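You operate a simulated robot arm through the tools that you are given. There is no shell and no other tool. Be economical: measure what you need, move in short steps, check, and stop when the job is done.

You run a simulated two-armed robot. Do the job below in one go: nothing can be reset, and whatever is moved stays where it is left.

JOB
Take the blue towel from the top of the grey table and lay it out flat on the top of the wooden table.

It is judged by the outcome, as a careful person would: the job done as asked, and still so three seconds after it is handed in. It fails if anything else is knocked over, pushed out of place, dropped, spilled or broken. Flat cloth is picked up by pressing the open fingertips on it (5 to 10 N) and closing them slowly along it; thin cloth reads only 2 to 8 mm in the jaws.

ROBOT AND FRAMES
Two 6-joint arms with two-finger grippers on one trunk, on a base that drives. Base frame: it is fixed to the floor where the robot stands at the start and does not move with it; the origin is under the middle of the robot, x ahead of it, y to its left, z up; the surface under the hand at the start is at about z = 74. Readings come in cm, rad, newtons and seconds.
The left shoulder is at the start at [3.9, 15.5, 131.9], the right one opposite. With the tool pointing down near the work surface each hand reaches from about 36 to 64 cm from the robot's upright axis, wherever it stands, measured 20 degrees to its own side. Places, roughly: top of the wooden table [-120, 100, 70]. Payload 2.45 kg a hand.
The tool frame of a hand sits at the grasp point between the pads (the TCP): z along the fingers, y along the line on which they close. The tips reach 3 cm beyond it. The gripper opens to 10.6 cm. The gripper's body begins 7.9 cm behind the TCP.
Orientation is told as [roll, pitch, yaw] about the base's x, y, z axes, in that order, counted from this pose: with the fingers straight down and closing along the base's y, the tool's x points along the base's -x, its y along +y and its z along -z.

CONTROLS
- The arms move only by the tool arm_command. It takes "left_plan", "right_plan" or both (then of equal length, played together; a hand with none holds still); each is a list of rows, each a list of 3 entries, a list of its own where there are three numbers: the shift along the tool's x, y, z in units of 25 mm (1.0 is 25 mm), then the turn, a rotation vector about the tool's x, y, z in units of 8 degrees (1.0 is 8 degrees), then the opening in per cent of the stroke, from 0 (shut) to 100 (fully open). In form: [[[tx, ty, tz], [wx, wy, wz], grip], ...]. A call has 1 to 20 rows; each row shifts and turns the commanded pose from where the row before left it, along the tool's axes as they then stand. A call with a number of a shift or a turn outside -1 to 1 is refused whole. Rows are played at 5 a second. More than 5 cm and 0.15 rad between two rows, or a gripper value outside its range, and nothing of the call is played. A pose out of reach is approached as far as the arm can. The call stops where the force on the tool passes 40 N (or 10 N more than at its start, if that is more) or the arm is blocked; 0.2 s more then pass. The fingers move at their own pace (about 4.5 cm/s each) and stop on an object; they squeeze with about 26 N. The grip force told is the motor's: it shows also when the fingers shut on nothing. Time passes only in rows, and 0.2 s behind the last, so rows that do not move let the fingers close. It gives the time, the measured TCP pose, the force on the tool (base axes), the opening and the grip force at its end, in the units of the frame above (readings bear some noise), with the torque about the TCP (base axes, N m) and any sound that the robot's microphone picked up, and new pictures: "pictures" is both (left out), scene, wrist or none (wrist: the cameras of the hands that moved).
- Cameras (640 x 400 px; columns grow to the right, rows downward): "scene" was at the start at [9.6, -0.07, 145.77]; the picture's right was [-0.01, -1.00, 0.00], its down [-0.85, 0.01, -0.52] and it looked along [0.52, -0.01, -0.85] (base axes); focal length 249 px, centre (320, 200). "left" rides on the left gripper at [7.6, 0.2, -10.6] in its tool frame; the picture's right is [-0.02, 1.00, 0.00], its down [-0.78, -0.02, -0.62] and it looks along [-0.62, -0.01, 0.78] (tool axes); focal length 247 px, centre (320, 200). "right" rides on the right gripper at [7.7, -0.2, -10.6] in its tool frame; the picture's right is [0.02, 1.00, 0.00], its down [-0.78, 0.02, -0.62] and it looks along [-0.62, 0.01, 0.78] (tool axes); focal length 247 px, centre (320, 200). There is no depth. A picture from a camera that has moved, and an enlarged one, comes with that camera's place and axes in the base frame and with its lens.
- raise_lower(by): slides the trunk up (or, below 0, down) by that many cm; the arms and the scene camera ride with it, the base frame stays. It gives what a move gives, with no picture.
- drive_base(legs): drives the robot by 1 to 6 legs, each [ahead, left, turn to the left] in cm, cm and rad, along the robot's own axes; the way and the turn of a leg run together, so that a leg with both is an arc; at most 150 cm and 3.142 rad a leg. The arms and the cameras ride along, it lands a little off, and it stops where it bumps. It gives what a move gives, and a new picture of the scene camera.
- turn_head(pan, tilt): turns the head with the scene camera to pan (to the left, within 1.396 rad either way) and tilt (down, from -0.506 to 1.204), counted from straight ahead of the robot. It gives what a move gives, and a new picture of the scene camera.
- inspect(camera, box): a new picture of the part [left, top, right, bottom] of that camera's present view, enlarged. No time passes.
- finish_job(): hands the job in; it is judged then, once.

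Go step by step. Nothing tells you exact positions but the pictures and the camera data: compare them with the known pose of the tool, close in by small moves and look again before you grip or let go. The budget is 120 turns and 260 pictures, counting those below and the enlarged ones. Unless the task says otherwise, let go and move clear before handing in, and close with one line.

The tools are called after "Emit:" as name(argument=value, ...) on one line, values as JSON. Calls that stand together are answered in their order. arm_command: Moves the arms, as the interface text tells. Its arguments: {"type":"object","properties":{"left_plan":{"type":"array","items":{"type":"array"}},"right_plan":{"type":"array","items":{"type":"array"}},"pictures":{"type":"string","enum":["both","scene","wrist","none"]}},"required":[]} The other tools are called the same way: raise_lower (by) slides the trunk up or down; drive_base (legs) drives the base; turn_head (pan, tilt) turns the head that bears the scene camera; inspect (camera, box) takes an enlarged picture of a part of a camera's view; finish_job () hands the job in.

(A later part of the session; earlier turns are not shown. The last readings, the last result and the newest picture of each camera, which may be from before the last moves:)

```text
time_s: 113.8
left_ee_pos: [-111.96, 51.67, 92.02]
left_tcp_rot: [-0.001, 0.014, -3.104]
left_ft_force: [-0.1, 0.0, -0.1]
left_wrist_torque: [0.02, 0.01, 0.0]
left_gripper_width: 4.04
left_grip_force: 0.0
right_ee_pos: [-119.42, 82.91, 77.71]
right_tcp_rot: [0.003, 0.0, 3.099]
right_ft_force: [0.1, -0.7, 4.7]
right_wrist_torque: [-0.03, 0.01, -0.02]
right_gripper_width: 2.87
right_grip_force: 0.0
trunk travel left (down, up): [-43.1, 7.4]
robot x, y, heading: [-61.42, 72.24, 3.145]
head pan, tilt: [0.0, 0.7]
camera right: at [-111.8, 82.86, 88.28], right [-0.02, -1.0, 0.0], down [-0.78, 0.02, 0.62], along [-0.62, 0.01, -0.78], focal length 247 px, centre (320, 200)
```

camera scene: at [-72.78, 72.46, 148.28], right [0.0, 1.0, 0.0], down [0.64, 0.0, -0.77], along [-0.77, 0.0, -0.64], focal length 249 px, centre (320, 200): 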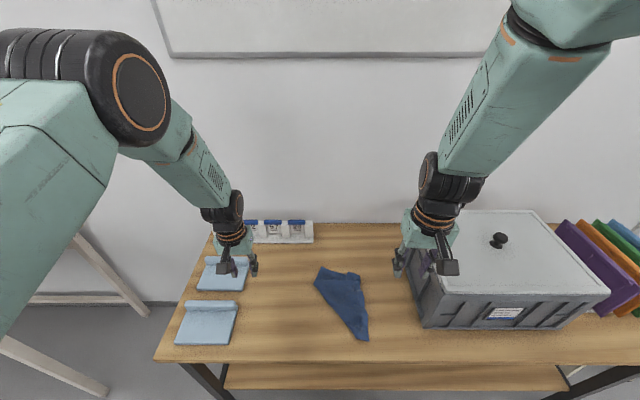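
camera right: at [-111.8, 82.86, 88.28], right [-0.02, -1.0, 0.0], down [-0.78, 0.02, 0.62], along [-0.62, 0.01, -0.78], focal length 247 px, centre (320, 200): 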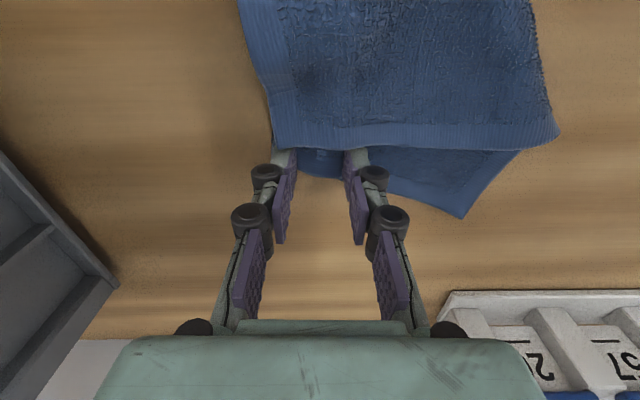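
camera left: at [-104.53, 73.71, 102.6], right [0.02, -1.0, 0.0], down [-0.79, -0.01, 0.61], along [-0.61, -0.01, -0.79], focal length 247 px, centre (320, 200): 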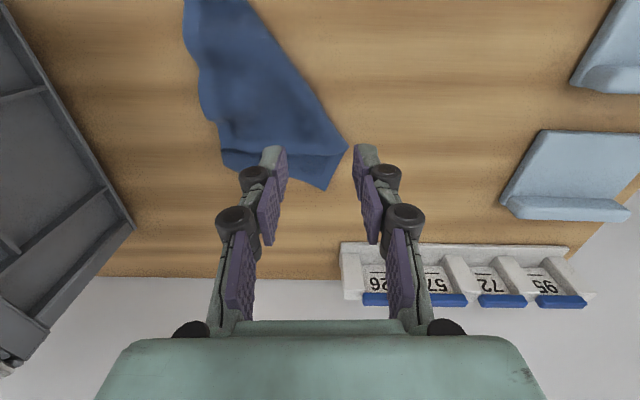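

Both fingertips rest on the exposed strip, with the D layer lying in front of them. I'll press slightly more and close.

Emit:
arm_command(right_plan=[[[0, 0, 0.03], [0, 0, 0], 27], [[0, 0, 0], [0, 0, 0], 24], [[0, 0, 0], [0, 0, 0], 21], [[0, 0, 0], [0, 0, 0], 18], [[0, 0, 0], [0, 0, 0], 15], [[0, 0, 0], [0, 0, 0], 12], [[0, 0, 0], [0, 0, 0], 9], [[0, 0, 0], [0, 0, 0], 6], [[0, 0, 0], [0, 0, 0], 3], [[0, 0, 0], [0, 0, 0], 0], [[0, 0, 0], [0, 0, 0], 0]], pictures="wrist")

```text
time_s: 116.2
left_ee_pos: [-111.92, 51.79, 92.15]
left_tcp_rot: [-0.001, 0.015, -3.106]
left_ft_force: [-0.2, 0.1, 0.9]
left_wrist_torque: [-0.02, -0.01, -0.03]
left_gripper_width: 4.01
left_grip_force: 0.1
right_ee_pos: [-119.41, 83.02, 77.53]
right_tcp_rot: [0.003, 0.001, 3.098]
right_ft_force: [1.4, -0.2, 3.7]
right_wrist_torque: [0.01, 0.01, -0.02]
right_gripper_width: 0.38
right_grip_force: 25.9
trunk travel left (down, up): [-43.1, 7.4]
robot x, y, heading: [-61.42, 72.27, 3.137]
head pan, tilt: [0.0, 0.7]
camera right: at [-111.76, 82.9, 88.2], right [-0.02, -1.0, 0.0], down [-0.78, 0.02, 0.62], along [-0.62, 0.01, -0.78], focal length 247 px, centre (320, 200)
```

right: 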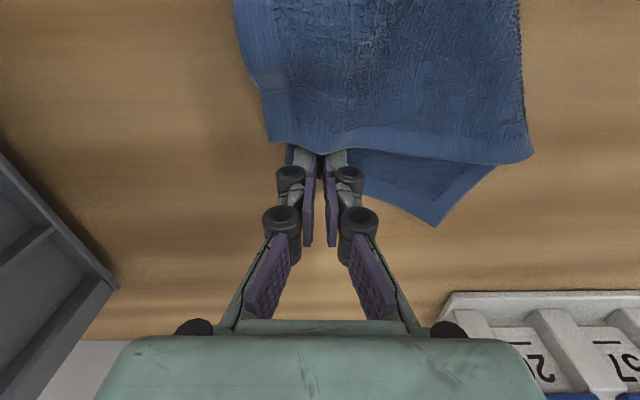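

The 4 mm reading means a single layer is pinched. I'll lift about 1 cm and pull right by driving the base 7 cm, which also brings the left hand toward C.

Emit:
arm_command(right_plan=[[[0, 0, -0.3], [0, 0, 0], 0], [[0, -0.1, -0.3], [0, 0, 0], 0]], pictures="none")

Emit:
drive_base(legs=[[0, -8, 0]])

Emit:
inspect(camera="scene", box=[240, 230, 400, 350])

```text
time_s: 116.8
left_ee_pos: [-111.93, 51.7, 91.99]
left_tcp_rot: [0.0, 0.012, -3.104]
left_ft_force: [-0.4, -0.3, -0.1]
left_wrist_torque: [0.01, -0.02, 0.0]
left_gripper_width: 4.03
left_grip_force: 0.0
right_ee_pos: [-119.32, 83.37, 79.0]
right_tcp_rot: [0.004, 0.002, 3.101]
right_ft_force: [0.3, -1.5, 0.1]
right_wrist_torque: [-0.03, 0.0, 0.02]
right_gripper_width: 0.38
right_grip_force: 25.8
trunk travel left (down, up): [-43.1, 7.4]
robot x, y, heading: [-61.17, 71.82, 3.14]
head pan, tilt: [0.0, 0.7]
```

```text
time_s: 118.5
left_ee_pos: [-111.87, 59.39, 92.12]
left_tcp_rot: [-0.002, 0.013, -3.103]
left_ft_force: [-0.8, 0.6, 0.0]
left_wrist_torque: [0.02, -0.01, 0.02]
left_gripper_width: 4.03
left_grip_force: 0.0
right_ee_pos: [-119.07, 90.75, 79.14]
right_tcp_rot: [-0.001, 0.001, 3.102]
right_ft_force: [0.3, 0.2, 0.9]
right_wrist_torque: [0.03, 0.02, 0.04]
right_gripper_width: 0.39
right_grip_force: 25.7
trunk travel left (down, up): [-43.1, 7.4]
robot x, y, heading: [-61.43, 80.23, 3.138]
head pan, tilt: [0.0, 0.7]
camera scene: at [-72.86, 79.9, 148.28], right [0.0, 1.0, 0.0], down [0.64, 0.0, -0.77], along [-0.77, 0.0, -0.64], focal length 249 px, centre (320, 200)
```

scene: 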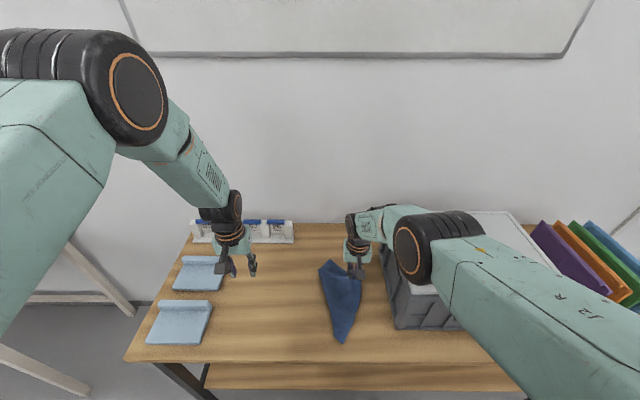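

```text
3.33 times, centred on (320, 290) of scene
camera zoom: at [-72.86, 79.9, 148.28], right [0.0, 1.0, 0.0], down [0.64, 0.0, -0.77], along [-0.77, 0.0, -0.64], focal length 830 px, centre (320, -100)
```

zoom: 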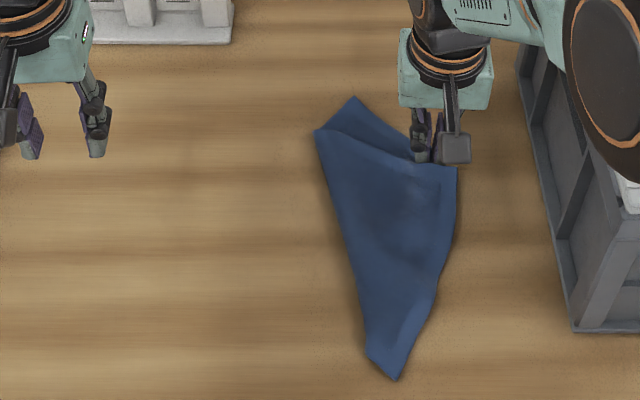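

The whole cloth was dragged along, because my pinch sits on the pleat. The B corner is firmly held as a single layer, so I'll raise it until C and A just rest on the table, then pinch C with the left hand there.

Emit:
arm_command(right_plan=[[[0, 0, -0.8], [0, 0, 0], 0], [[0.1, 0, -0.8], [0, 0, 0], 0], [[0.1, 0, -0.8], [0, 0, 0], 0], [[0.1, 0, -0.8], [0, 0, 0], 0], [[0.1, 0, -0.8], [0, 0, 0], 0], [[0.1, 0, -0.8], [0, 0, 0], 0], [[0.1, 0, -0.8], [0, 0, 0], 0], [[0, 0, 0], [0, 0, 0], 0], [[0, 0, 0], [0, 0, 0], 0]])

Emit:
inspect(camera="scene", box=[270, 210, 430, 330])

Emit:
inspect(camera="left", box=[0, 0, 320, 200])

```text
time_s: 120.5
left_ee_pos: [-111.82, 59.39, 92.04]
left_tcp_rot: [-0.001, 0.013, -3.104]
left_ft_force: [-0.8, -0.3, 0.2]
left_wrist_torque: [0.0, 0.01, 0.01]
left_gripper_width: 4.03
left_grip_force: 0.2
right_ee_pos: [-118.13, 91.01, 93.05]
right_tcp_rot: [-0.001, 0.001, 3.102]
right_ft_force: [0.3, -0.5, 0.1]
right_wrist_torque: [0.0, 0.02, -0.01]
right_gripper_width: 0.39
right_grip_force: 26.4
trunk travel left (down, up): [-43.1, 7.4]
robot x, y, heading: [-61.4, 79.98, 3.137]
head pan, tilt: [0.0, 0.7]
camera scene: at [-73.05, 80.15, 148.25], right [0.0, 1.0, 0.0], down [0.64, 0.0, -0.77], along [-0.77, 0.0, -0.64], focal length 249 px, centre (320, 200)
camera right: at [-110.54, 90.96, 103.71], right [-0.02, -1.0, 0.0], down [-0.78, 0.02, 0.62], along [-0.62, 0.01, -0.78], focal length 247 px, centre (320, 200)
```

scene: 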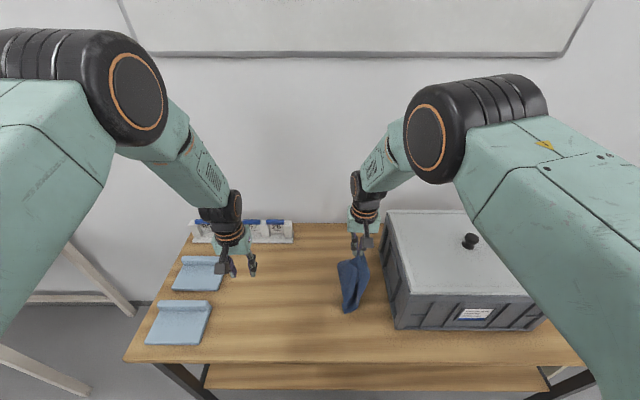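
right: 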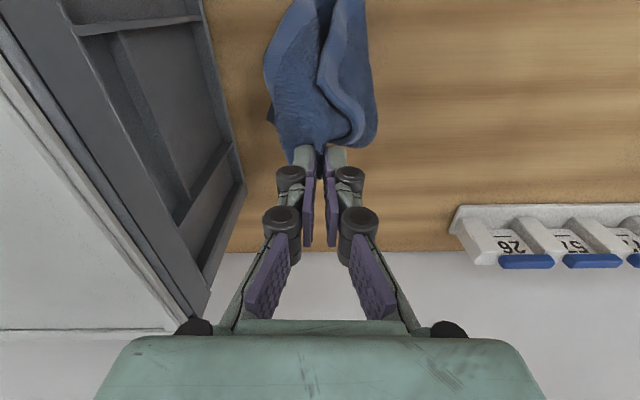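

```text
3.33 times, centred on (350, 270) of scene
camera zoom: at [-73.05, 80.15, 148.25], right [0.0, 1.0, 0.0], down [0.64, 0.0, -0.77], along [-0.77, 0.0, -0.64], focal length 830 px, centre (220, -33)
```

zoom: 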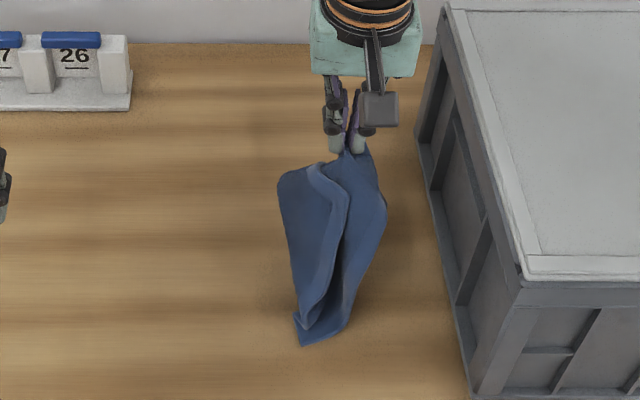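

```text
2.00 times, centred on (160, 100) of left
camera zoom: at [-104.57, 59.45, 102.61], right [0.02, -1.0, 0.0], down [-0.79, -0.01, 0.61], along [-0.61, -0.01, -0.79], focal length 494 px, centre (640, 400)
```

zoom: 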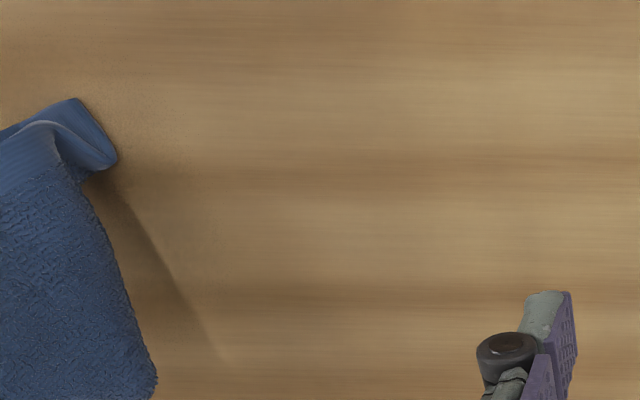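

I'll lift it fully free to see how it hangs from B.

Emit:
arm_command(right_plan=[[[0, 0, -1], [0, 0, 0], 0], [[0, 0, -1], [0, 0, 0], 0], [[0, 0, -1], [0, 0, 0], 0], [[0, 0.3, -1], [0, 0, 0], 0], [[0, 0.3, -1], [0, 0, 0], 0], [[0, 0.3, -1], [0, 0, 0], 0], [[0, 0, -1], [0, 0, 0], 0], [[0, 0, 0], [0, 0, 0], 0], [[0, 0, 0], [0, 0, 0], 0], [[0, 0, 0], [0, 0, 0], 0]])

Emit:
inspect(camera="scene", box=[270, 180, 430, 300])

Emit:
inspect(camera="left", box=[0, 0, 320, 300])

```text
time_s: 122.7
left_ee_pos: [-112.03, 59.61, 92.0]
left_tcp_rot: [0.001, 0.013, -3.103]
left_ft_force: [0.1, -0.6, -0.2]
left_wrist_torque: [-0.01, 0.02, 0.03]
left_gripper_width: 4.03
left_grip_force: 0.0
right_ee_pos: [-117.83, 88.71, 110.63]
right_tcp_rot: [0.004, 0.004, 3.103]
right_ft_force: [0.0, 0.3, -0.6]
right_wrist_torque: [0.02, -0.04, 0.01]
right_gripper_width: 0.36
right_grip_force: 25.4
trunk travel left (down, up): [-43.1, 7.4]
robot x, y, heading: [-61.21, 79.99, 3.141]
head pan, tilt: [0.0, 0.7]
camera scene: at [-73.12, 80.23, 148.24], right [0.0, 1.0, 0.0], down [0.64, 0.0, -0.76], along [-0.76, 0.0, -0.64], focal length 249 px, centre (320, 200)
camera right: at [-110.23, 88.57, 121.26], right [-0.02, -1.0, 0.0], down [-0.78, 0.02, 0.62], along [-0.62, 0.01, -0.79], focal length 247 px, centre (320, 200)
```

scene: 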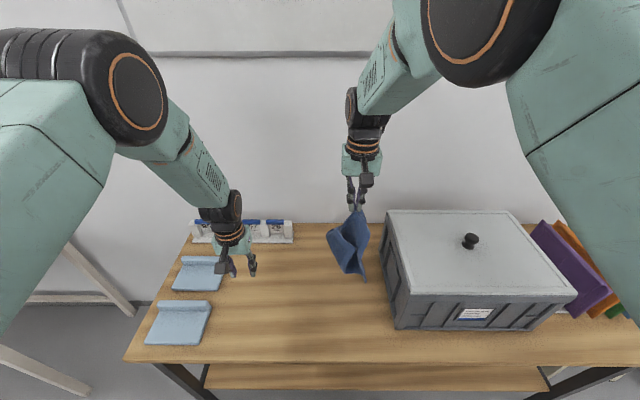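
right: 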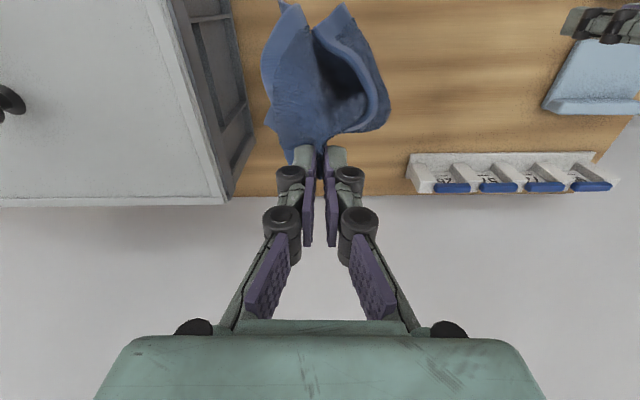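

```text
3.33 times, centred on (350, 240) of scene
camera zoom: at [-73.12, 80.23, 148.24], right [0.0, 1.0, 0.0], down [0.64, 0.0, -0.76], along [-0.76, 0.0, -0.64], focal length 830 px, centre (220, 67)
```

zoom: 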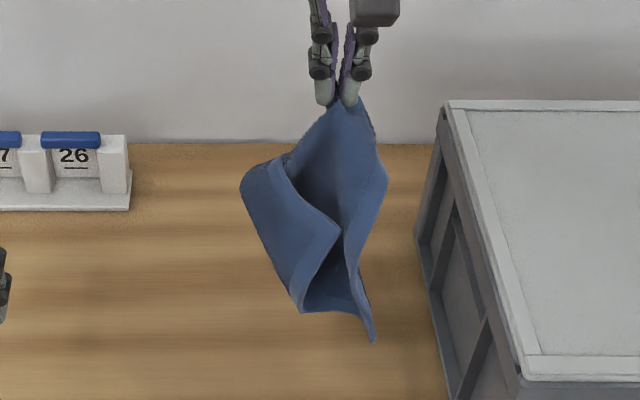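

```text
1.33 times, centred on (160, 150) of left
camera zoom: at [-104.63, 59.51, 102.59], right [0.02, -1.0, 0.0], down [-0.79, -0.01, 0.61], along [-0.61, -0.01, -0.79], focal length 329 px, centre (533, 267)
```

zoom: 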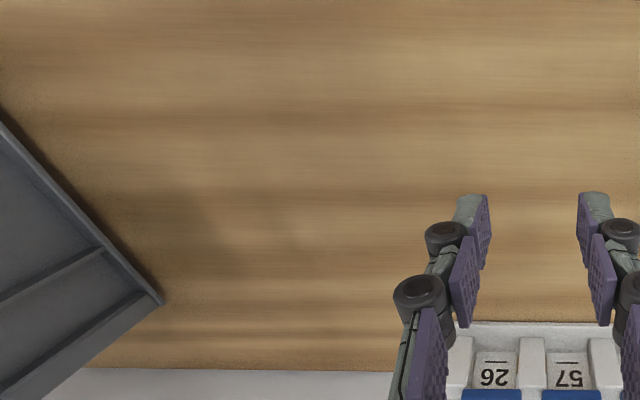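

Hanging from B, the fold's spine is on the bin side and the loose corners open to the left. I'll lay it down with the same sweep but keep holding B, so the left hand can then take a single exposed neighbouring corner. First I'll raise the trunk and move left, away from the bin.

Emit:
raise_lower(by=7.2)

Emit:
drive_base(legs=[[0, 9, 0]])

Emit:
arm_command(right_plan=[[[-0.7, 0, 0.4], [0, 0, 0], 0], [[-0.7, 0, 0.4], [0, 0, 0], 0], [[-0.7, 0, 0.6], [0, 0, 0], 0], [[-0.5, 0, 0.8], [0, 0, 0], 0], [[0, 0, 0.8], [0, 0, 0], 0], [[0, 0, 0], [0, 0, 0], 0], [[0, 0, 0], [0, 0, 0], 0]], left_plan=[[[0, 0.5, -0.5], [0, 0, 0], 38], [[0, 0.5, -0.5], [0, 0, 0], 38], [[0.5, 0, -0.5], [0, 0, 0], 38], [[0.5, 0, -0.5], [0, 0, 0], 38], [[0.5, 0, 0], [0, 0, 0], 38], [[0, 0, 0], [0, 0, 0], 38], [[0, 0, 0], [0, 0, 0], 38]])

```text
time_s: 123.8
left_ee_pos: [-111.96, 59.54, 99.11]
left_tcp_rot: [0.0, 0.013, -3.105]
left_ft_force: [-0.1, 0.0, -0.4]
left_wrist_torque: [0.0, -0.01, -0.03]
left_gripper_width: 4.05
left_grip_force: 0.1
right_ee_pos: [-117.85, 88.76, 117.71]
right_tcp_rot: [0.004, 0.003, 3.102]
right_ft_force: [-0.6, 1.1, 0.2]
right_wrist_torque: [0.01, 0.02, 0.04]
right_gripper_width: 0.33
right_grip_force: 26.0
trunk travel left (down, up): [-50.3, 0.2]
robot x, y, heading: [-61.39, 80.06, 3.138]
head pan, tilt: [0.0, 0.7]
```

```text
time_s: 125.6
left_ee_pos: [-111.93, 50.52, 99.19]
left_tcp_rot: [0.0, 0.013, -3.107]
left_ft_force: [-0.1, -1.0, 0.1]
left_wrist_torque: [0.0, 0.06, -0.01]
left_gripper_width: 4.04
left_grip_force: 0.1
right_ee_pos: [-117.66, 79.8, 117.87]
right_tcp_rot: [0.004, 0.001, 3.098]
right_ft_force: [-0.6, 0.1, 0.3]
right_wrist_torque: [-0.01, 0.01, 0.01]
right_gripper_width: 0.36
right_grip_force: 26.3
trunk travel left (down, up): [-50.3, 0.2]
robot x, y, heading: [-61.54, 70.79, 3.138]
head pan, tilt: [0.0, 0.7]
camera scene: at [-72.95, 70.86, 155.39], right [0.0, 1.0, 0.0], down [0.64, 0.0, -0.77], along [-0.77, 0.0, -0.64], focal length 249 px, centre (320, 200)
```

scene: 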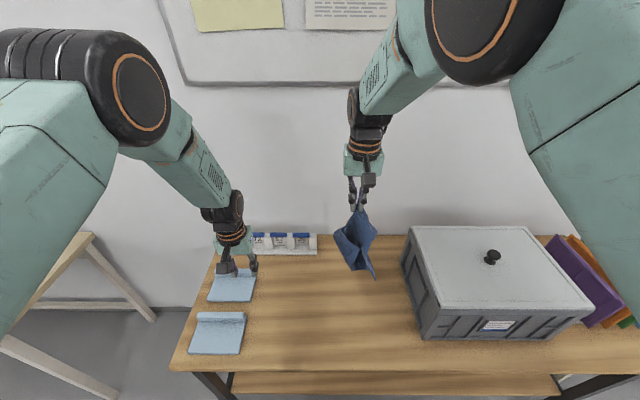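

```text
time_s: 127.2
left_ee_pos: [-108.27, 48.14, 104.16]
left_tcp_rot: [0.001, 0.015, -3.105]
left_ft_force: [0.0, -0.3, 0.5]
left_wrist_torque: [0.0, 0.01, -0.03]
left_gripper_width: 4.04
left_grip_force: 0.1
right_ee_pos: [-124.53, 79.95, 110.05]
right_tcp_rot: [0.004, 0.002, 3.1]
right_ft_force: [0.7, 0.4, -1.0]
right_wrist_torque: [0.0, 0.01, 0.0]
right_gripper_width: 0.38
right_grip_force: 26.1
trunk travel left (down, up): [-50.3, 0.2]
robot x, y, heading: [-61.39, 70.65, 3.141]
head pan, tilt: [0.0, 0.7]
camera scene: at [-73.11, 70.89, 155.38], right [0.0, 1.0, 0.0], down [0.64, 0.0, -0.76], along [-0.76, 0.0, -0.64], focal length 249 px, centre (320, 200)
camera right: at [-116.93, 79.86, 120.8], right [-0.02, -1.0, 0.0], down [-0.78, 0.02, 0.62], along [-0.62, 0.01, -0.78], focal length 247 px, centre (320, 200)
camera left: at [-100.94, 48.21, 114.78], right [0.01, -1.0, 0.0], down [-0.79, -0.01, 0.61], along [-0.61, -0.01, -0.79], focal length 247 px, centre (320, 200)
```

scene: 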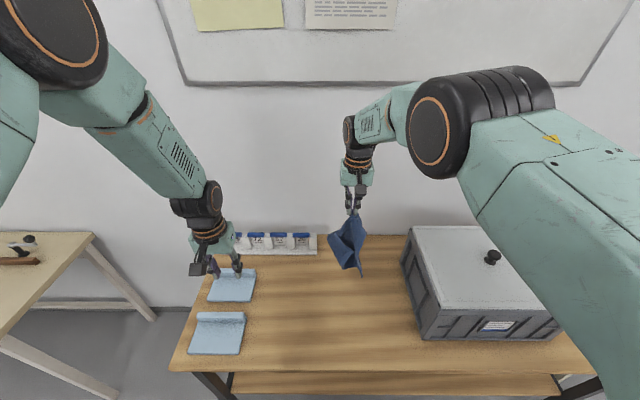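
right: 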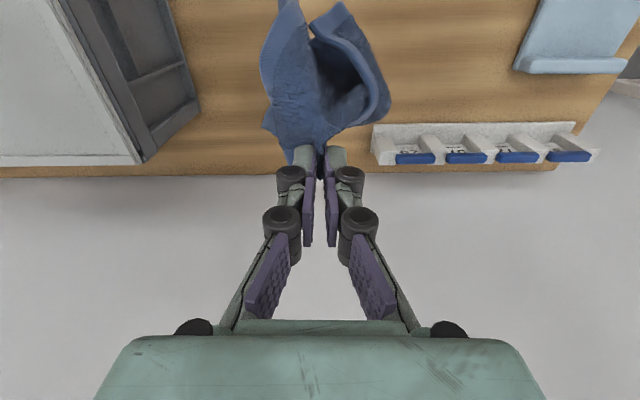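
left: 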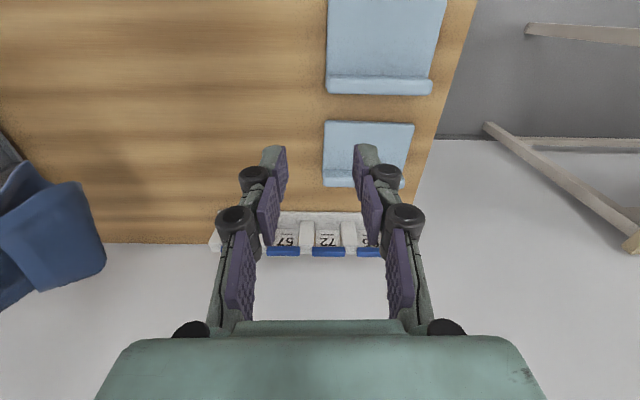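

Emit:
arm_command(right_plan=[[[0, 0, 0.8], [0, 0, 0], 0], [[0, 0, 0.8], [0, 0, 0], 0], [[0.2, 0, 0.8], [0, 0, 0], 0], [[0.3, 0, 0.8], [0, 0, 0], 0], [[0.5, 0, 0.8], [0, 0, 0], 0], [[0.6, 0, 0.8], [0, 0, 0], 0], [[0.7, -0.1, 0.8], [0, 0, 0], 0], [[0.7, -0.1, 0.8], [0, 0, 0], 0], [[0.8, -0.1, 0.8], [0, 0, 0], 0], [[0.8, -0.1, 0.8], [0, 0, 0], 0], [[0.8, -0.1, 0.8], [0, 0, 0], 0], [[0.8, -0.1, 0.8], [0, 0, 0], 0], [[0.8, -0.1, 0.8], [0, 0, 0], 0], [[0.8, 0, 0.8], [0, 0, 0], 0], [[0.7, 0, 0.6], [0, 0, 0], 0], [[0.7, 0, 0.3], [0, 0, 0], 0], [[0, 0, 0], [0, 0, 0], 0]])

Emit:
inspect(camera="scene", box=[280, 240, 440, 360])

```text
time_s: 130.8
left_ee_pos: [-108.37, 48.29, 104.26]
left_tcp_rot: [0.002, 0.013, -3.107]
left_ft_force: [-0.1, 0.0, 0.1]
left_wrist_torque: [0.03, 0.01, 0.01]
left_gripper_width: 4.04
left_grip_force: 0.1
right_ee_pos: [-101.25, 80.56, 80.13]
right_tcp_rot: [0.003, 0.004, 3.1]
right_ft_force: [0.2, -1.2, 0.4]
right_wrist_torque: [-0.01, -0.02, 0.0]
right_gripper_width: 0.39
right_grip_force: 25.9
trunk travel left (down, up): [-50.3, 0.2]
robot x, y, heading: [-61.42, 70.74, 3.14]
head pan, tilt: [0.0, 0.7]
camera scene: at [-73.11, 70.89, 155.38], right [0.0, 1.0, 0.0], down [0.64, 0.0, -0.76], along [-0.76, 0.0, -0.64], focal length 249 px, centre (320, 200)
camera right: at [-93.73, 80.52, 90.88], right [-0.02, -1.0, 0.0], down [-0.79, 0.02, 0.62], along [-0.62, 0.01, -0.79], focal length 247 px, centre (320, 200)
```

scene: 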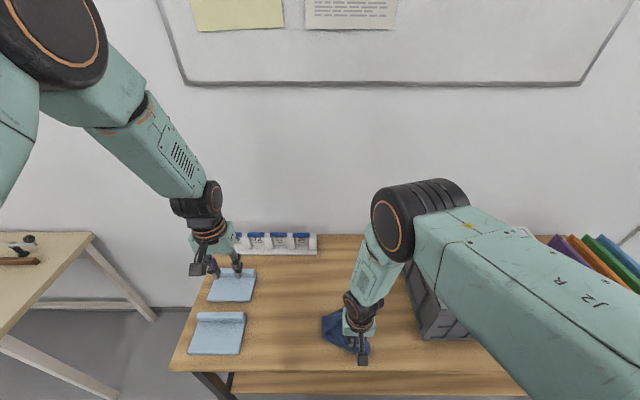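
right: 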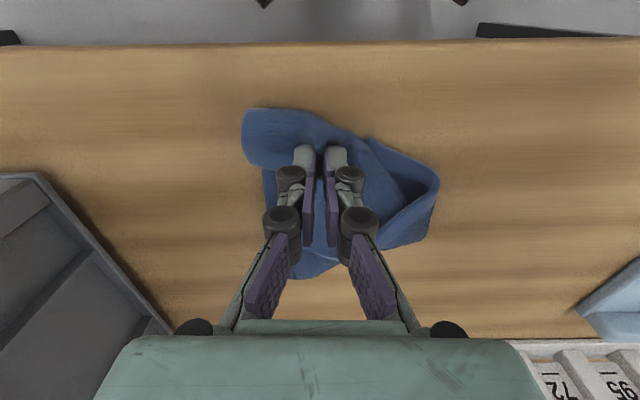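

```text
3.33 times, centred on (360, 300) of scene
camera zoom: at [-73.11, 70.89, 155.38], right [0.0, 1.0, 0.0], down [0.64, 0.0, -0.76], along [-0.76, 0.0, -0.64], focal length 830 px, centre (187, -133)
```

zoom: 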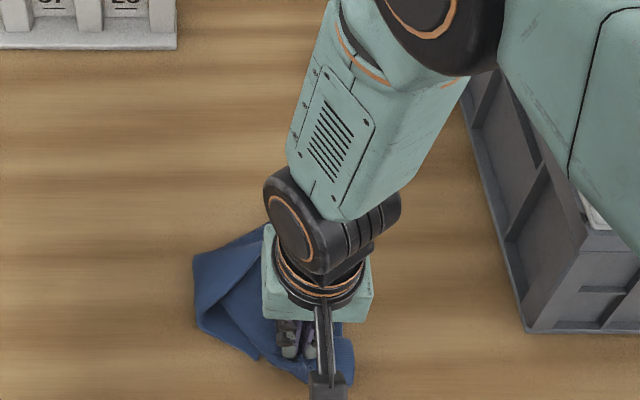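

The cloth got dragged along instead of trailing. I'll pull B to the right so the rest trails out to the left, then look again.

Emit:
arm_command(right_plan=[[[0, -0.7, 0.1], [0, 0, 0], 0], [[0, -0.7, 0.1], [0, 0, 0], 0], [[0, -0.7, 0], [0, 0, 0], 0], [[-0.1, -0.7, 0], [0, 0, 0], 0], [[-0.1, -0.7, 0], [0, 0, 0], 0], [[-0.1, -0.6, 0], [0, 0, 0], 0], [[0, 0, 0], [0, 0, 0], 0]])

Emit:
inspect(camera="scene", box=[280, 250, 440, 370])

```text
time_s: 132.4
left_ee_pos: [-108.24, 48.09, 104.1]
left_tcp_rot: [0.001, 0.014, -3.107]
left_ft_force: [0.5, -0.5, -0.1]
left_wrist_torque: [0.01, 0.04, 0.0]
left_gripper_width: 4.01
left_grip_force: 0.1
right_ee_pos: [-101.54, 90.83, 79.51]
right_tcp_rot: [0.003, 0.002, 3.099]
right_ft_force: [0.6, -0.5, 0.0]
right_wrist_torque: [0.03, -0.01, 0.0]
right_gripper_width: 0.37
right_grip_force: 26.2
trunk travel left (down, up): [-50.3, 0.2]
robot x, y, heading: [-61.64, 70.82, 3.139]
head pan, tilt: [0.0, 0.7]
camera scene: at [-73.11, 70.78, 155.37], right [0.0, 1.0, 0.0], down [0.64, 0.0, -0.76], along [-0.76, 0.0, -0.64], focal length 249 px, centre (320, 200)
camera right: at [-93.92, 90.72, 90.27], right [-0.02, -1.0, 0.0], down [-0.78, 0.02, 0.62], along [-0.62, 0.01, -0.78], focal length 247 px, centre (320, 200)
```

scene: 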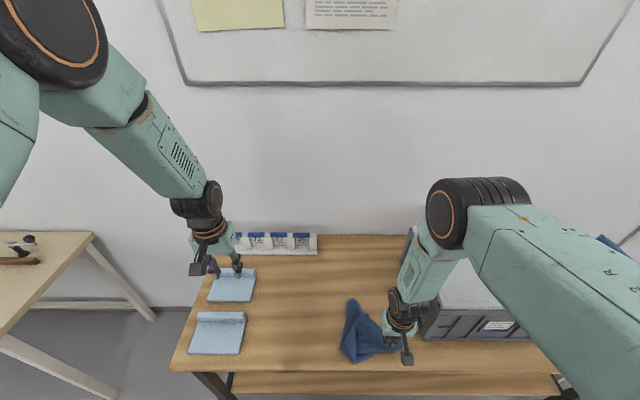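
right: 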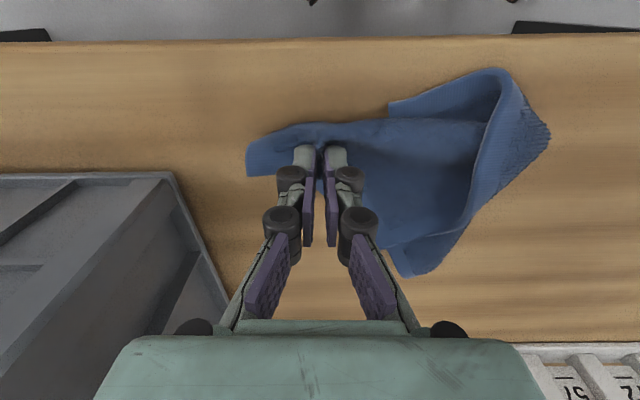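

```text
3.33 times, centred on (360, 310) of scene
camera zoom: at [-73.11, 70.78, 155.37], right [0.0, 1.0, 0.0], down [0.64, 0.0, -0.76], along [-0.76, 0.0, -0.64], focal length 830 px, centre (187, -167)
```

zoom: 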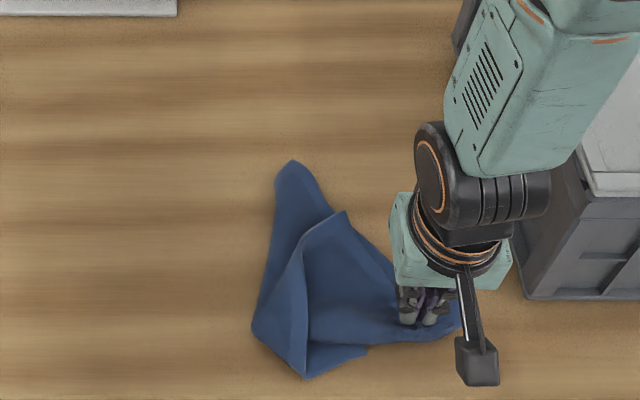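

Trailing sideways opens the cloth much better, but it's too close to the front edge now. I'll lift it, shift left, and re-lay it with a longer left-to-right sweep in the middle of the table.

Emit:
arm_command(right_plan=[[[-0.4, 0, -1], [0, 0, 0], 0], [[-0.4, 0, -1], [0, 0, 0], 0], [[-0.5, 0, -1], [0, 0, 0], 0], [[-0.5, 0.3, -1], [0, 0, 0], 0], [[-0.5, 0.3, -1], [0, 0, 0], 0], [[-0.5, 0.3, -1], [0, 0, 0], 0], [[-0.5, 0.3, -1], [0, 0, 0], 0], [[-0.5, 0.3, -1], [0, 0, 0], 0], [[-0.5, 0.3, -1], [0, 0, 0], 0], [[0, 0.3, -1], [0, 0, 0], 0], [[0, 0.3, -1], [0, 0, 0], 0], [[0, 0.3, -1], [0, 0, 0], 0], [[0, 0.3, -1], [0, 0, 0], 0]], pictures="none")

Emit:
drive_base(legs=[[0, 14, 0]])

Emit:
arm_command(right_plan=[[[0, 0, 0], [0, 0, 0], 0], [[0, 0, 0], [0, 0, 0], 0]], pictures="wrist")

```text
time_s: 135.2
left_ee_pos: [-108.31, 48.25, 104.07]
left_tcp_rot: [-0.001, 0.015, -3.107]
left_ft_force: [0.0, 0.2, -0.5]
left_wrist_torque: [0.05, 0.01, 0.0]
left_gripper_width: 3.98
left_grip_force: 0.0
right_ee_pos: [-112.39, 83.88, 111.86]
right_tcp_rot: [0.002, 0.001, 3.1]
right_ft_force: [-0.1, 0.2, 0.3]
right_wrist_torque: [0.01, 0.0, -0.01]
right_gripper_width: 0.36
right_grip_force: 26.7
trunk travel left (down, up): [-50.3, 0.2]
robot x, y, heading: [-61.29, 70.56, 3.143]
head pan, tilt: [0.0, 0.7]
```

```text
time_s: 137.7
left_ee_pos: [-108.19, 34.4, 104.35]
left_tcp_rot: [0.004, 0.012, -3.107]
left_ft_force: [0.3, -0.2, -0.6]
left_wrist_torque: [-0.03, -0.05, 0.01]
left_gripper_width: 4.01
left_grip_force: 0.0
right_ee_pos: [-112.42, 70.15, 111.82]
right_tcp_rot: [0.005, 0.002, 3.1]
right_ft_force: [-0.1, 0.2, -0.6]
right_wrist_torque: [-0.05, 0.03, 0.01]
right_gripper_width: 0.36
right_grip_force: 26.3
trunk travel left (down, up): [-50.3, 0.2]
robot x, y, heading: [-61.14, 56.38, 3.138]
head pan, tilt: [0.0, 0.7]
camera scene: at [-72.98, 56.87, 155.39], right [0.0, 1.0, 0.0], down [0.64, 0.0, -0.77], along [-0.77, 0.0, -0.64], focal length 249 px, centre (320, 200)
```

scene: 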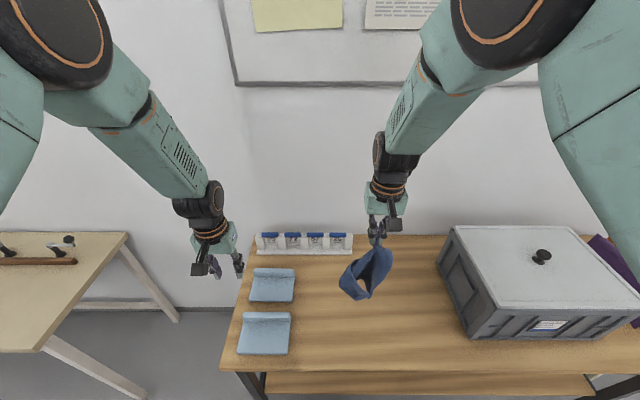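

```text
time_s: 138.2
left_ee_pos: [-108.35, 33.93, 104.19]
left_tcp_rot: [0.0, 0.013, -3.108]
left_ft_force: [-0.3, 0.2, 0.0]
left_wrist_torque: [0.0, 0.03, 0.04]
left_gripper_width: 4.03
left_grip_force: 0.1
right_ee_pos: [-112.39, 69.74, 111.87]
right_tcp_rot: [0.004, 0.002, 3.099]
right_ft_force: [-0.3, 0.0, -0.2]
right_wrist_torque: [0.02, 0.04, 0.0]
right_gripper_width: 0.37
right_grip_force: 25.9
trunk travel left (down, up): [-50.3, 0.2]
robot x, y, heading: [-61.41, 56.32, 3.144]
head pan, tilt: [0.0, 0.7]
camera right: at [-104.83, 69.61, 122.53], right [-0.02, -1.0, 0.0], down [-0.78, 0.02, 0.62], along [-0.62, 0.01, -0.78], focal length 247 px, centre (320, 200)
```

right: 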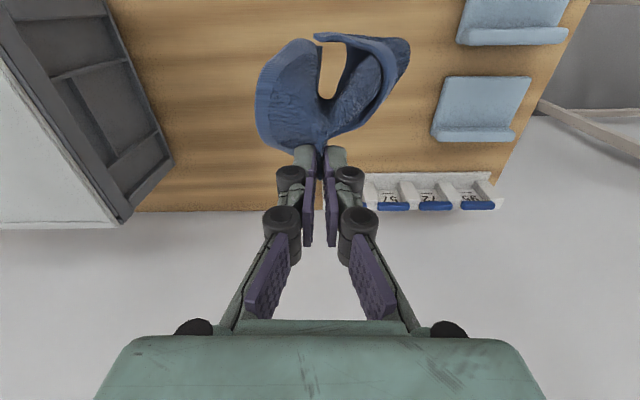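

Emit:
arm_command(right_plan=[[[0, 0, 0.8], [0, 0, 0], 0], [[0, 0, 0.8], [0, 0, 0], 0], [[0, -0.1, 0.8], [0, 0, 0], 0], [[0, -0.3, 0.8], [0, 0, 0], 0], [[0, -0.4, 0.8], [0, 0, 0], 0], [[0, -0.5, 0.8], [0, 0, 0], 0], [[0, -0.6, 0.8], [0, 0, 0], 0], [[0, -0.7, 0.8], [0, 0, 0], 0], [[0, -0.7, 0.8], [0, 0, 0], 0], [[0, -0.8, 0.8], [0, 0, 0], 0], [[0, -0.8, 0.8], [0, 0, 0], 0], [[0, -0.8, 0.8], [0, 0, 0], 0], [[0, -0.8, 0.8], [0, 0, 0], 0], [[0, -0.8, 0.8], [0, 0, 0], 0], [[0, -0.8, 0.7], [0, 0, 0], 0], [[0, -0.8, 0.5], [0, 0, 0], 0], [[0, -0.5, 0.3], [0, 0, 0], 0], [[0, 0, 0], [0, 0, 0], 0]])

Emit:
inspect(camera="scene", box=[320, 240, 480, 360])

```text
time_s: 142.1
left_ee_pos: [-108.22, 34.14, 104.12]
left_tcp_rot: [-0.001, 0.012, -3.106]
left_ft_force: [0.5, -0.5, -0.2]
left_wrist_torque: [0.02, -0.04, 0.02]
left_gripper_width: 4.01
left_grip_force: 0.1
right_ee_pos: [-111.55, 93.04, 80.0]
right_tcp_rot: [0.005, 0.003, 3.1]
right_ft_force: [0.0, -0.8, 0.8]
right_wrist_torque: [-0.01, 0.01, 0.02]
right_gripper_width: 0.36
right_grip_force: 26.3
trunk travel left (down, up): [-50.3, 0.2]
robot x, y, heading: [-61.34, 56.3, 3.138]
head pan, tilt: [0.0, 0.7]
camera scene: at [-73.11, 56.43, 155.38], right [0.0, 1.0, 0.0], down [0.64, 0.0, -0.77], along [-0.77, 0.0, -0.64], focal length 249 px, centre (320, 200)
camera right: at [-103.94, 92.98, 90.73], right [-0.02, -1.0, 0.0], down [-0.78, 0.02, 0.62], along [-0.62, 0.01, -0.78], focal length 247 px, centre (320, 200)
```

scene: 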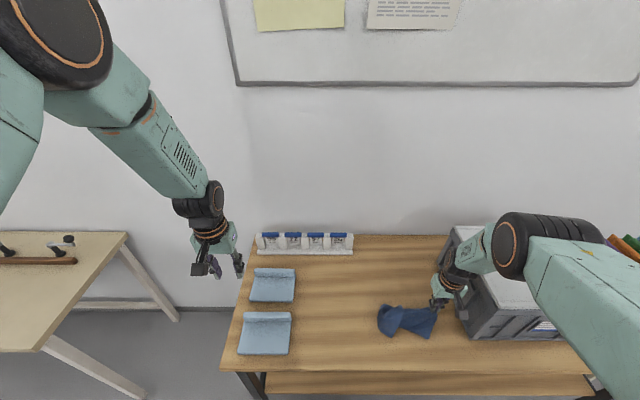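
right: 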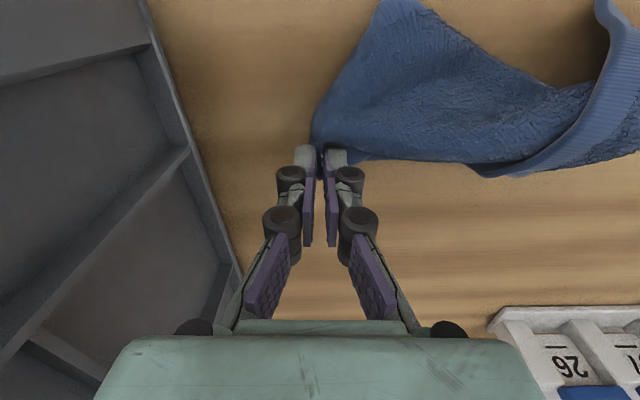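

```text
3.33 times, centred on (400, 300) of scene
camera zoom: at [-73.11, 56.43, 155.38], right [0.0, 1.0, 0.0], down [0.64, 0.0, -0.77], along [-0.77, 0.0, -0.64], focal length 830 px, centre (53, -133)
```

zoom: 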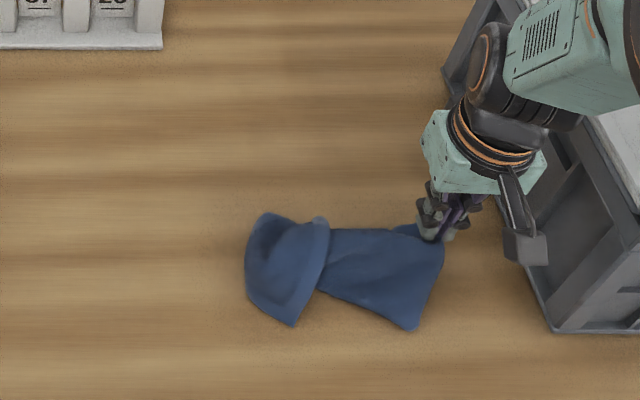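

I'll set it down, release, and get a clear view from above with the wrist camera.

Emit:
arm_command(right_plan=[[[0, 0, 0.5], [0, 0, 0], 0], [[0, 0, 0.2], [0, 0, 0], 0], [[0, 0, 0], [0, 0, 0], 30], [[0, 0, 0], [0, 0, 0], 30], [[0, 0, -0.5], [0, 0, 0], 30], [[0.5, 0, -1], [0, 0, 0], 30], [[0.5, 0, -1], [0, 0, 0], 30], [[0.7, 0.5, -1], [0, 0, 0], 30], [[0.7, 0.5, -1], [0, 0, 0], 30], [[0.7, 0.5, -1], [0, 0, 0], 30], [[0.7, 0.5, -1], [0, 0, 0], 30], [[0, 0.5, -1], [0, 0, 0], 30], [[0, 0.3, -1], [0, 0, 0], 30]])

Emit:
inspect(camera="scene", box=[360, 280, 460, 350])

```text
time_s: 144.8
left_ee_pos: [-108.38, 33.95, 104.18]
left_tcp_rot: [0.0, 0.015, -3.108]
left_ft_force: [-0.9, -0.8, 1.9]
left_wrist_torque: [0.03, 0.0, 0.03]
left_gripper_width: 4.04
left_grip_force: 0.1
right_ee_pos: [-102.45, 85.64, 99.45]
right_tcp_rot: [0.003, 0.002, 3.098]
right_ft_force: [0.3, 0.3, -0.6]
right_wrist_torque: [-0.01, -0.01, -0.01]
right_gripper_width: 3.19
right_grip_force: 0.0
trunk travel left (down, up): [-50.3, 0.2]
robot x, y, heading: [-61.71, 56.34, 3.14]
head pan, tilt: [0.0, 0.7]
camera scene: at [-73.11, 56.36, 155.38], right [0.0, 1.0, 0.0], down [0.64, 0.0, -0.77], along [-0.77, 0.0, -0.64], focal length 249 px, centre (320, 200)
camera right: at [-94.82, 85.58, 110.15], right [-0.02, -1.0, 0.0], down [-0.78, 0.02, 0.62], along [-0.62, 0.01, -0.79], focal length 247 px, centre (320, 200)
```

scene: 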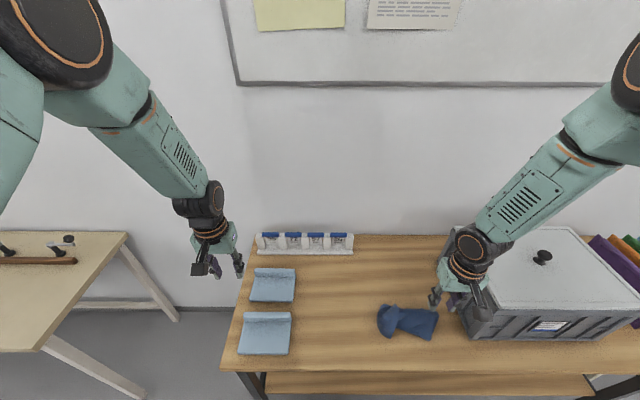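
right: 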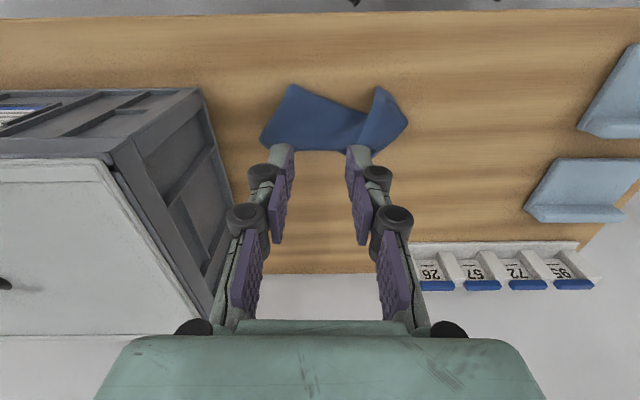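

```text
5.71 times, centred on (410, 315) of scene
camera zoom: at [-73.11, 56.36, 155.38], right [0.0, 1.0, 0.0], down [0.64, 0.0, -0.77], along [-0.77, 0.0, -0.64], focal length 1422 px, centre (-194, -457)
```

zoom: 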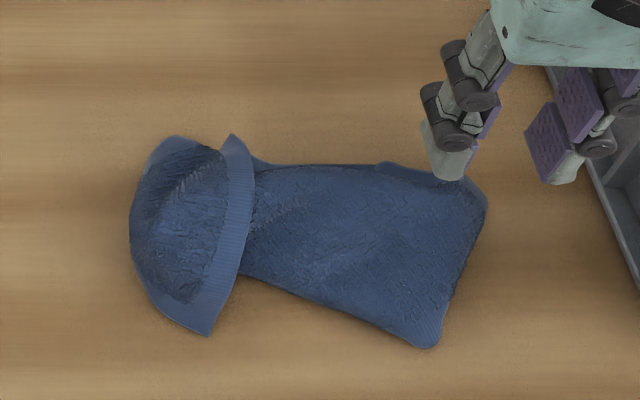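

The corner at about (−104, 77.7) is a clean single-layer hem corner. I'll pick the towel up by exactly that corner with the left hand, lay it as a neat triangle again, and keep hold while the right hand takes the neighbouring exposed corner.

Emit:
arm_command(right_plan=[[[0, 0, -1], [0, 0, 0], 30], [[0, 0, -1], [0, 0, 0], 30], [[0, 0, -1], [0, 0, 0], 30], [[0, 0, -1], [0, 0, 0], 30], [[0, 0, -1], [0, 0, 0], 30], [[0, 0, -1], [0, 0, 0], 30], [[0, 0, -1], [0, 0, 0], 30], [[0, 0, 0], [0, 0, 0], 30]], left_plan=[[[0, 0, 0], [0, 0, 0], 22], [[0, 0, 0], [0, 0, 0], 22], [[0, 0, 0], [0, 0, 0], 22], [[0, 0, 0], [0, 0, 0], 22], [[0, 0, 0], [0, 0, 0], 22], [[0, 0, 0], [0, 0, 0], 22], [[0, 0, 0], [0, 0, 0], 22], [[0, 0, 0], [0, 0, 0], 22]], pictures="none")

Emit:
drive_base(legs=[[0, -37, 0]])

```text
time_s: 146.7
left_ee_pos: [-108.31, 34.13, 104.25]
left_tcp_rot: [0.0, 0.015, -3.106]
left_ft_force: [0.9, 0.3, 0.7]
left_wrist_torque: [-0.01, 0.02, 0.02]
left_gripper_width: 2.32
left_grip_force: 0.1
right_ee_pos: [-102.33, 85.81, 117.13]
right_tcp_rot: [0.006, 0.003, 3.1]
right_ft_force: [0.4, 0.3, 0.0]
right_wrist_torque: [0.0, 0.0, 0.02]
right_gripper_width: 3.19
right_grip_force: 0.1
trunk travel left (down, up): [-50.3, 0.2]
robot x, y, heading: [-61.53, 56.33, 3.14]
head pan, tilt: [0.0, 0.7]
```

```text
time_s: 151.9
left_ee_pos: [-108.17, 71.09, 104.05]
left_tcp_rot: [0.001, 0.014, -3.107]
left_ft_force: [0.8, 0.5, 1.0]
left_wrist_torque: [0.02, 0.04, -0.04]
left_gripper_width: 2.32
left_grip_force: 0.1
right_ee_pos: [-102.24, 122.78, 117.27]
right_tcp_rot: [0.001, 0.002, 3.1]
right_ft_force: [0.4, -0.6, -0.3]
right_wrist_torque: [0.03, 0.01, 0.04]
right_gripper_width: 3.17
right_grip_force: 0.0
trunk travel left (down, up): [-50.3, 0.2]
robot x, y, heading: [-61.34, 93.69, 3.141]
head pan, tilt: [0.0, 0.7]
camera scene: at [-72.94, 93.5, 155.39], right [0.0, 1.0, 0.0], down [0.64, 0.0, -0.77], along [-0.77, 0.0, -0.64], focal length 249 px, centre (320, 200)
```

scene: 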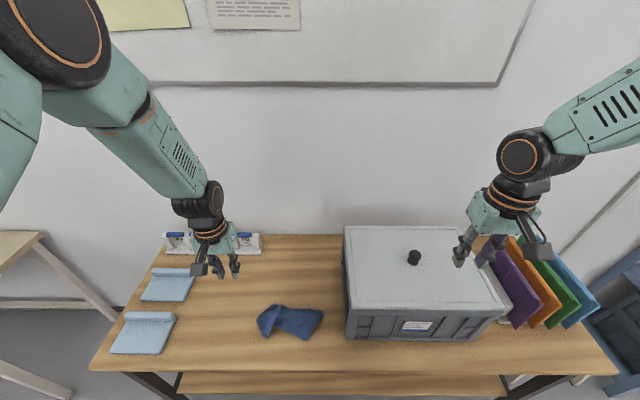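

Emit:
arm_command(left_plan=[[[0.2, -0.5, 0.6], [0, 0, 0], 22], [[0.2, -0.5, 0.8], [0, 0, 0], 22], [[0.2, -0.6, 1], [0, 0, 0], 22], [[0.2, -0.6, 1], [0, 0, 0], 22], [[0.2, -0.5, 1], [0, 0, 0], 22], [[0, 0, 1], [0, 0, 0], 22], [[0, 0, 1], [0, 0, 0], 22], [[0, 0, 1], [0, 0, 0], 22], [[0, 0, 0], [0, 0, 0], 22]], pictures="wrist")

Emit:
inspect(camera="scene", box=[240, 280, 340, 350])

```text
time_s: 153.9
left_ee_pos: [-105.71, 78.19, 85.63]
left_tcp_rot: [0.002, 0.013, -3.106]
left_ft_force: [0.1, -0.2, 0.3]
left_wrist_torque: [0.0, -0.01, -0.03]
left_gripper_width: 2.35
left_grip_force: 0.0
right_ee_pos: [-102.27, 122.83, 117.23]
right_tcp_rot: [0.004, 0.003, 3.099]
right_ft_force: [0.8, 0.6, -0.2]
right_wrist_torque: [0.0, 0.0, 0.04]
right_gripper_width: 3.18
right_grip_force: 0.0
trunk travel left (down, up): [-50.3, 0.2]
robot x, y, heading: [-61.08, 93.79, 3.145]
head pan, tilt: [0.0, 0.7]
camera left: at [-98.5, 78.13, 96.23], right [0.01, -1.0, 0.0], down [-0.79, -0.01, 0.61], along [-0.61, -0.01, -0.79], focal length 247 px, centre (320, 200)
```

left: 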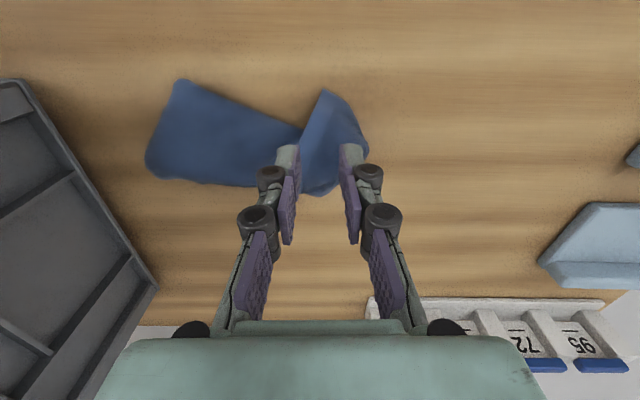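

```text
5.71 times, centred on (290, 315) of scene
camera zoom: at [-72.99, 93.7, 155.38], right [0.0, 1.0, 0.0], down [0.64, 0.0, -0.77], along [-0.77, 0.0, -0.64], focal length 1422 px, centre (491, -457)
```

zoom: 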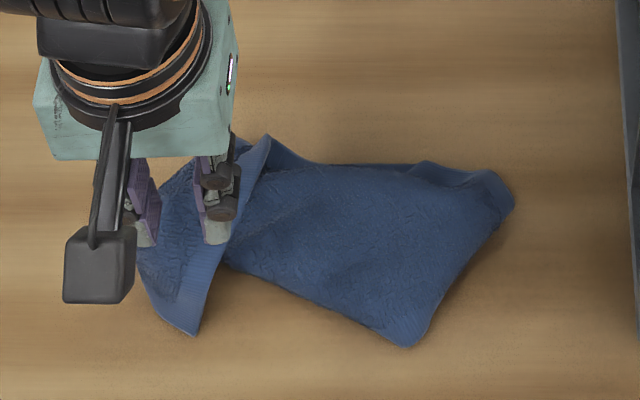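

Emit:
arm_command(left_plan=[[[-0.2, 0.4, 0.5], [0, 0, 0], 22], [[0, 0, 0.7], [0, 0, 0], 22], [[0, 0, 0.7], [0, 0, 0], 22], [[0, 0, 0.6], [0, 0, 0], 22], [[0, 0, 0], [0, 0, 0], 22]], pictures="wrist")

```text
time_s: 155.1
left_ee_pos: [-106.1, 77.02, 79.24]
left_tcp_rot: [0.001, 0.016, -3.104]
left_ft_force: [0.6, -0.9, -0.2]
left_wrist_torque: [-0.02, 0.02, 0.03]
left_gripper_width: 2.32
left_grip_force: 0.1
right_ee_pos: [-102.35, 122.78, 117.1]
right_tcp_rot: [0.004, 0.004, 3.1]
right_ft_force: [-0.6, -0.1, -0.1]
right_wrist_torque: [-0.01, 0.0, -0.02]
right_gripper_width: 3.16
right_grip_force: 0.0
trunk travel left (down, up): [-50.3, 0.2]
robot x, y, heading: [-61.64, 93.73, 3.142]
head pan, tilt: [0.0, 0.7]
camera left: at [-98.8, 77.01, 89.85], right [0.01, -1.0, 0.0], down [-0.79, -0.01, 0.61], along [-0.61, -0.01, -0.79], focal length 247 px, centre (320, 200)
```

left: 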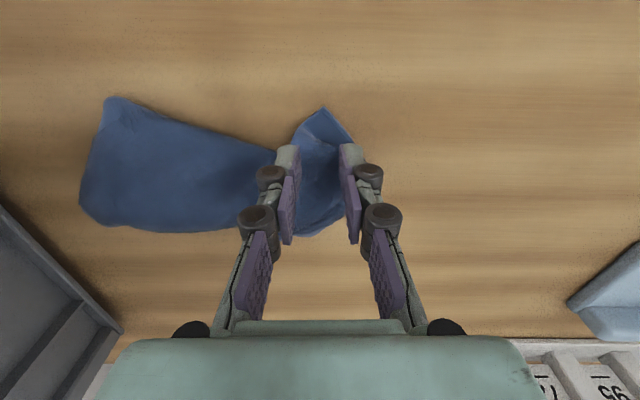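

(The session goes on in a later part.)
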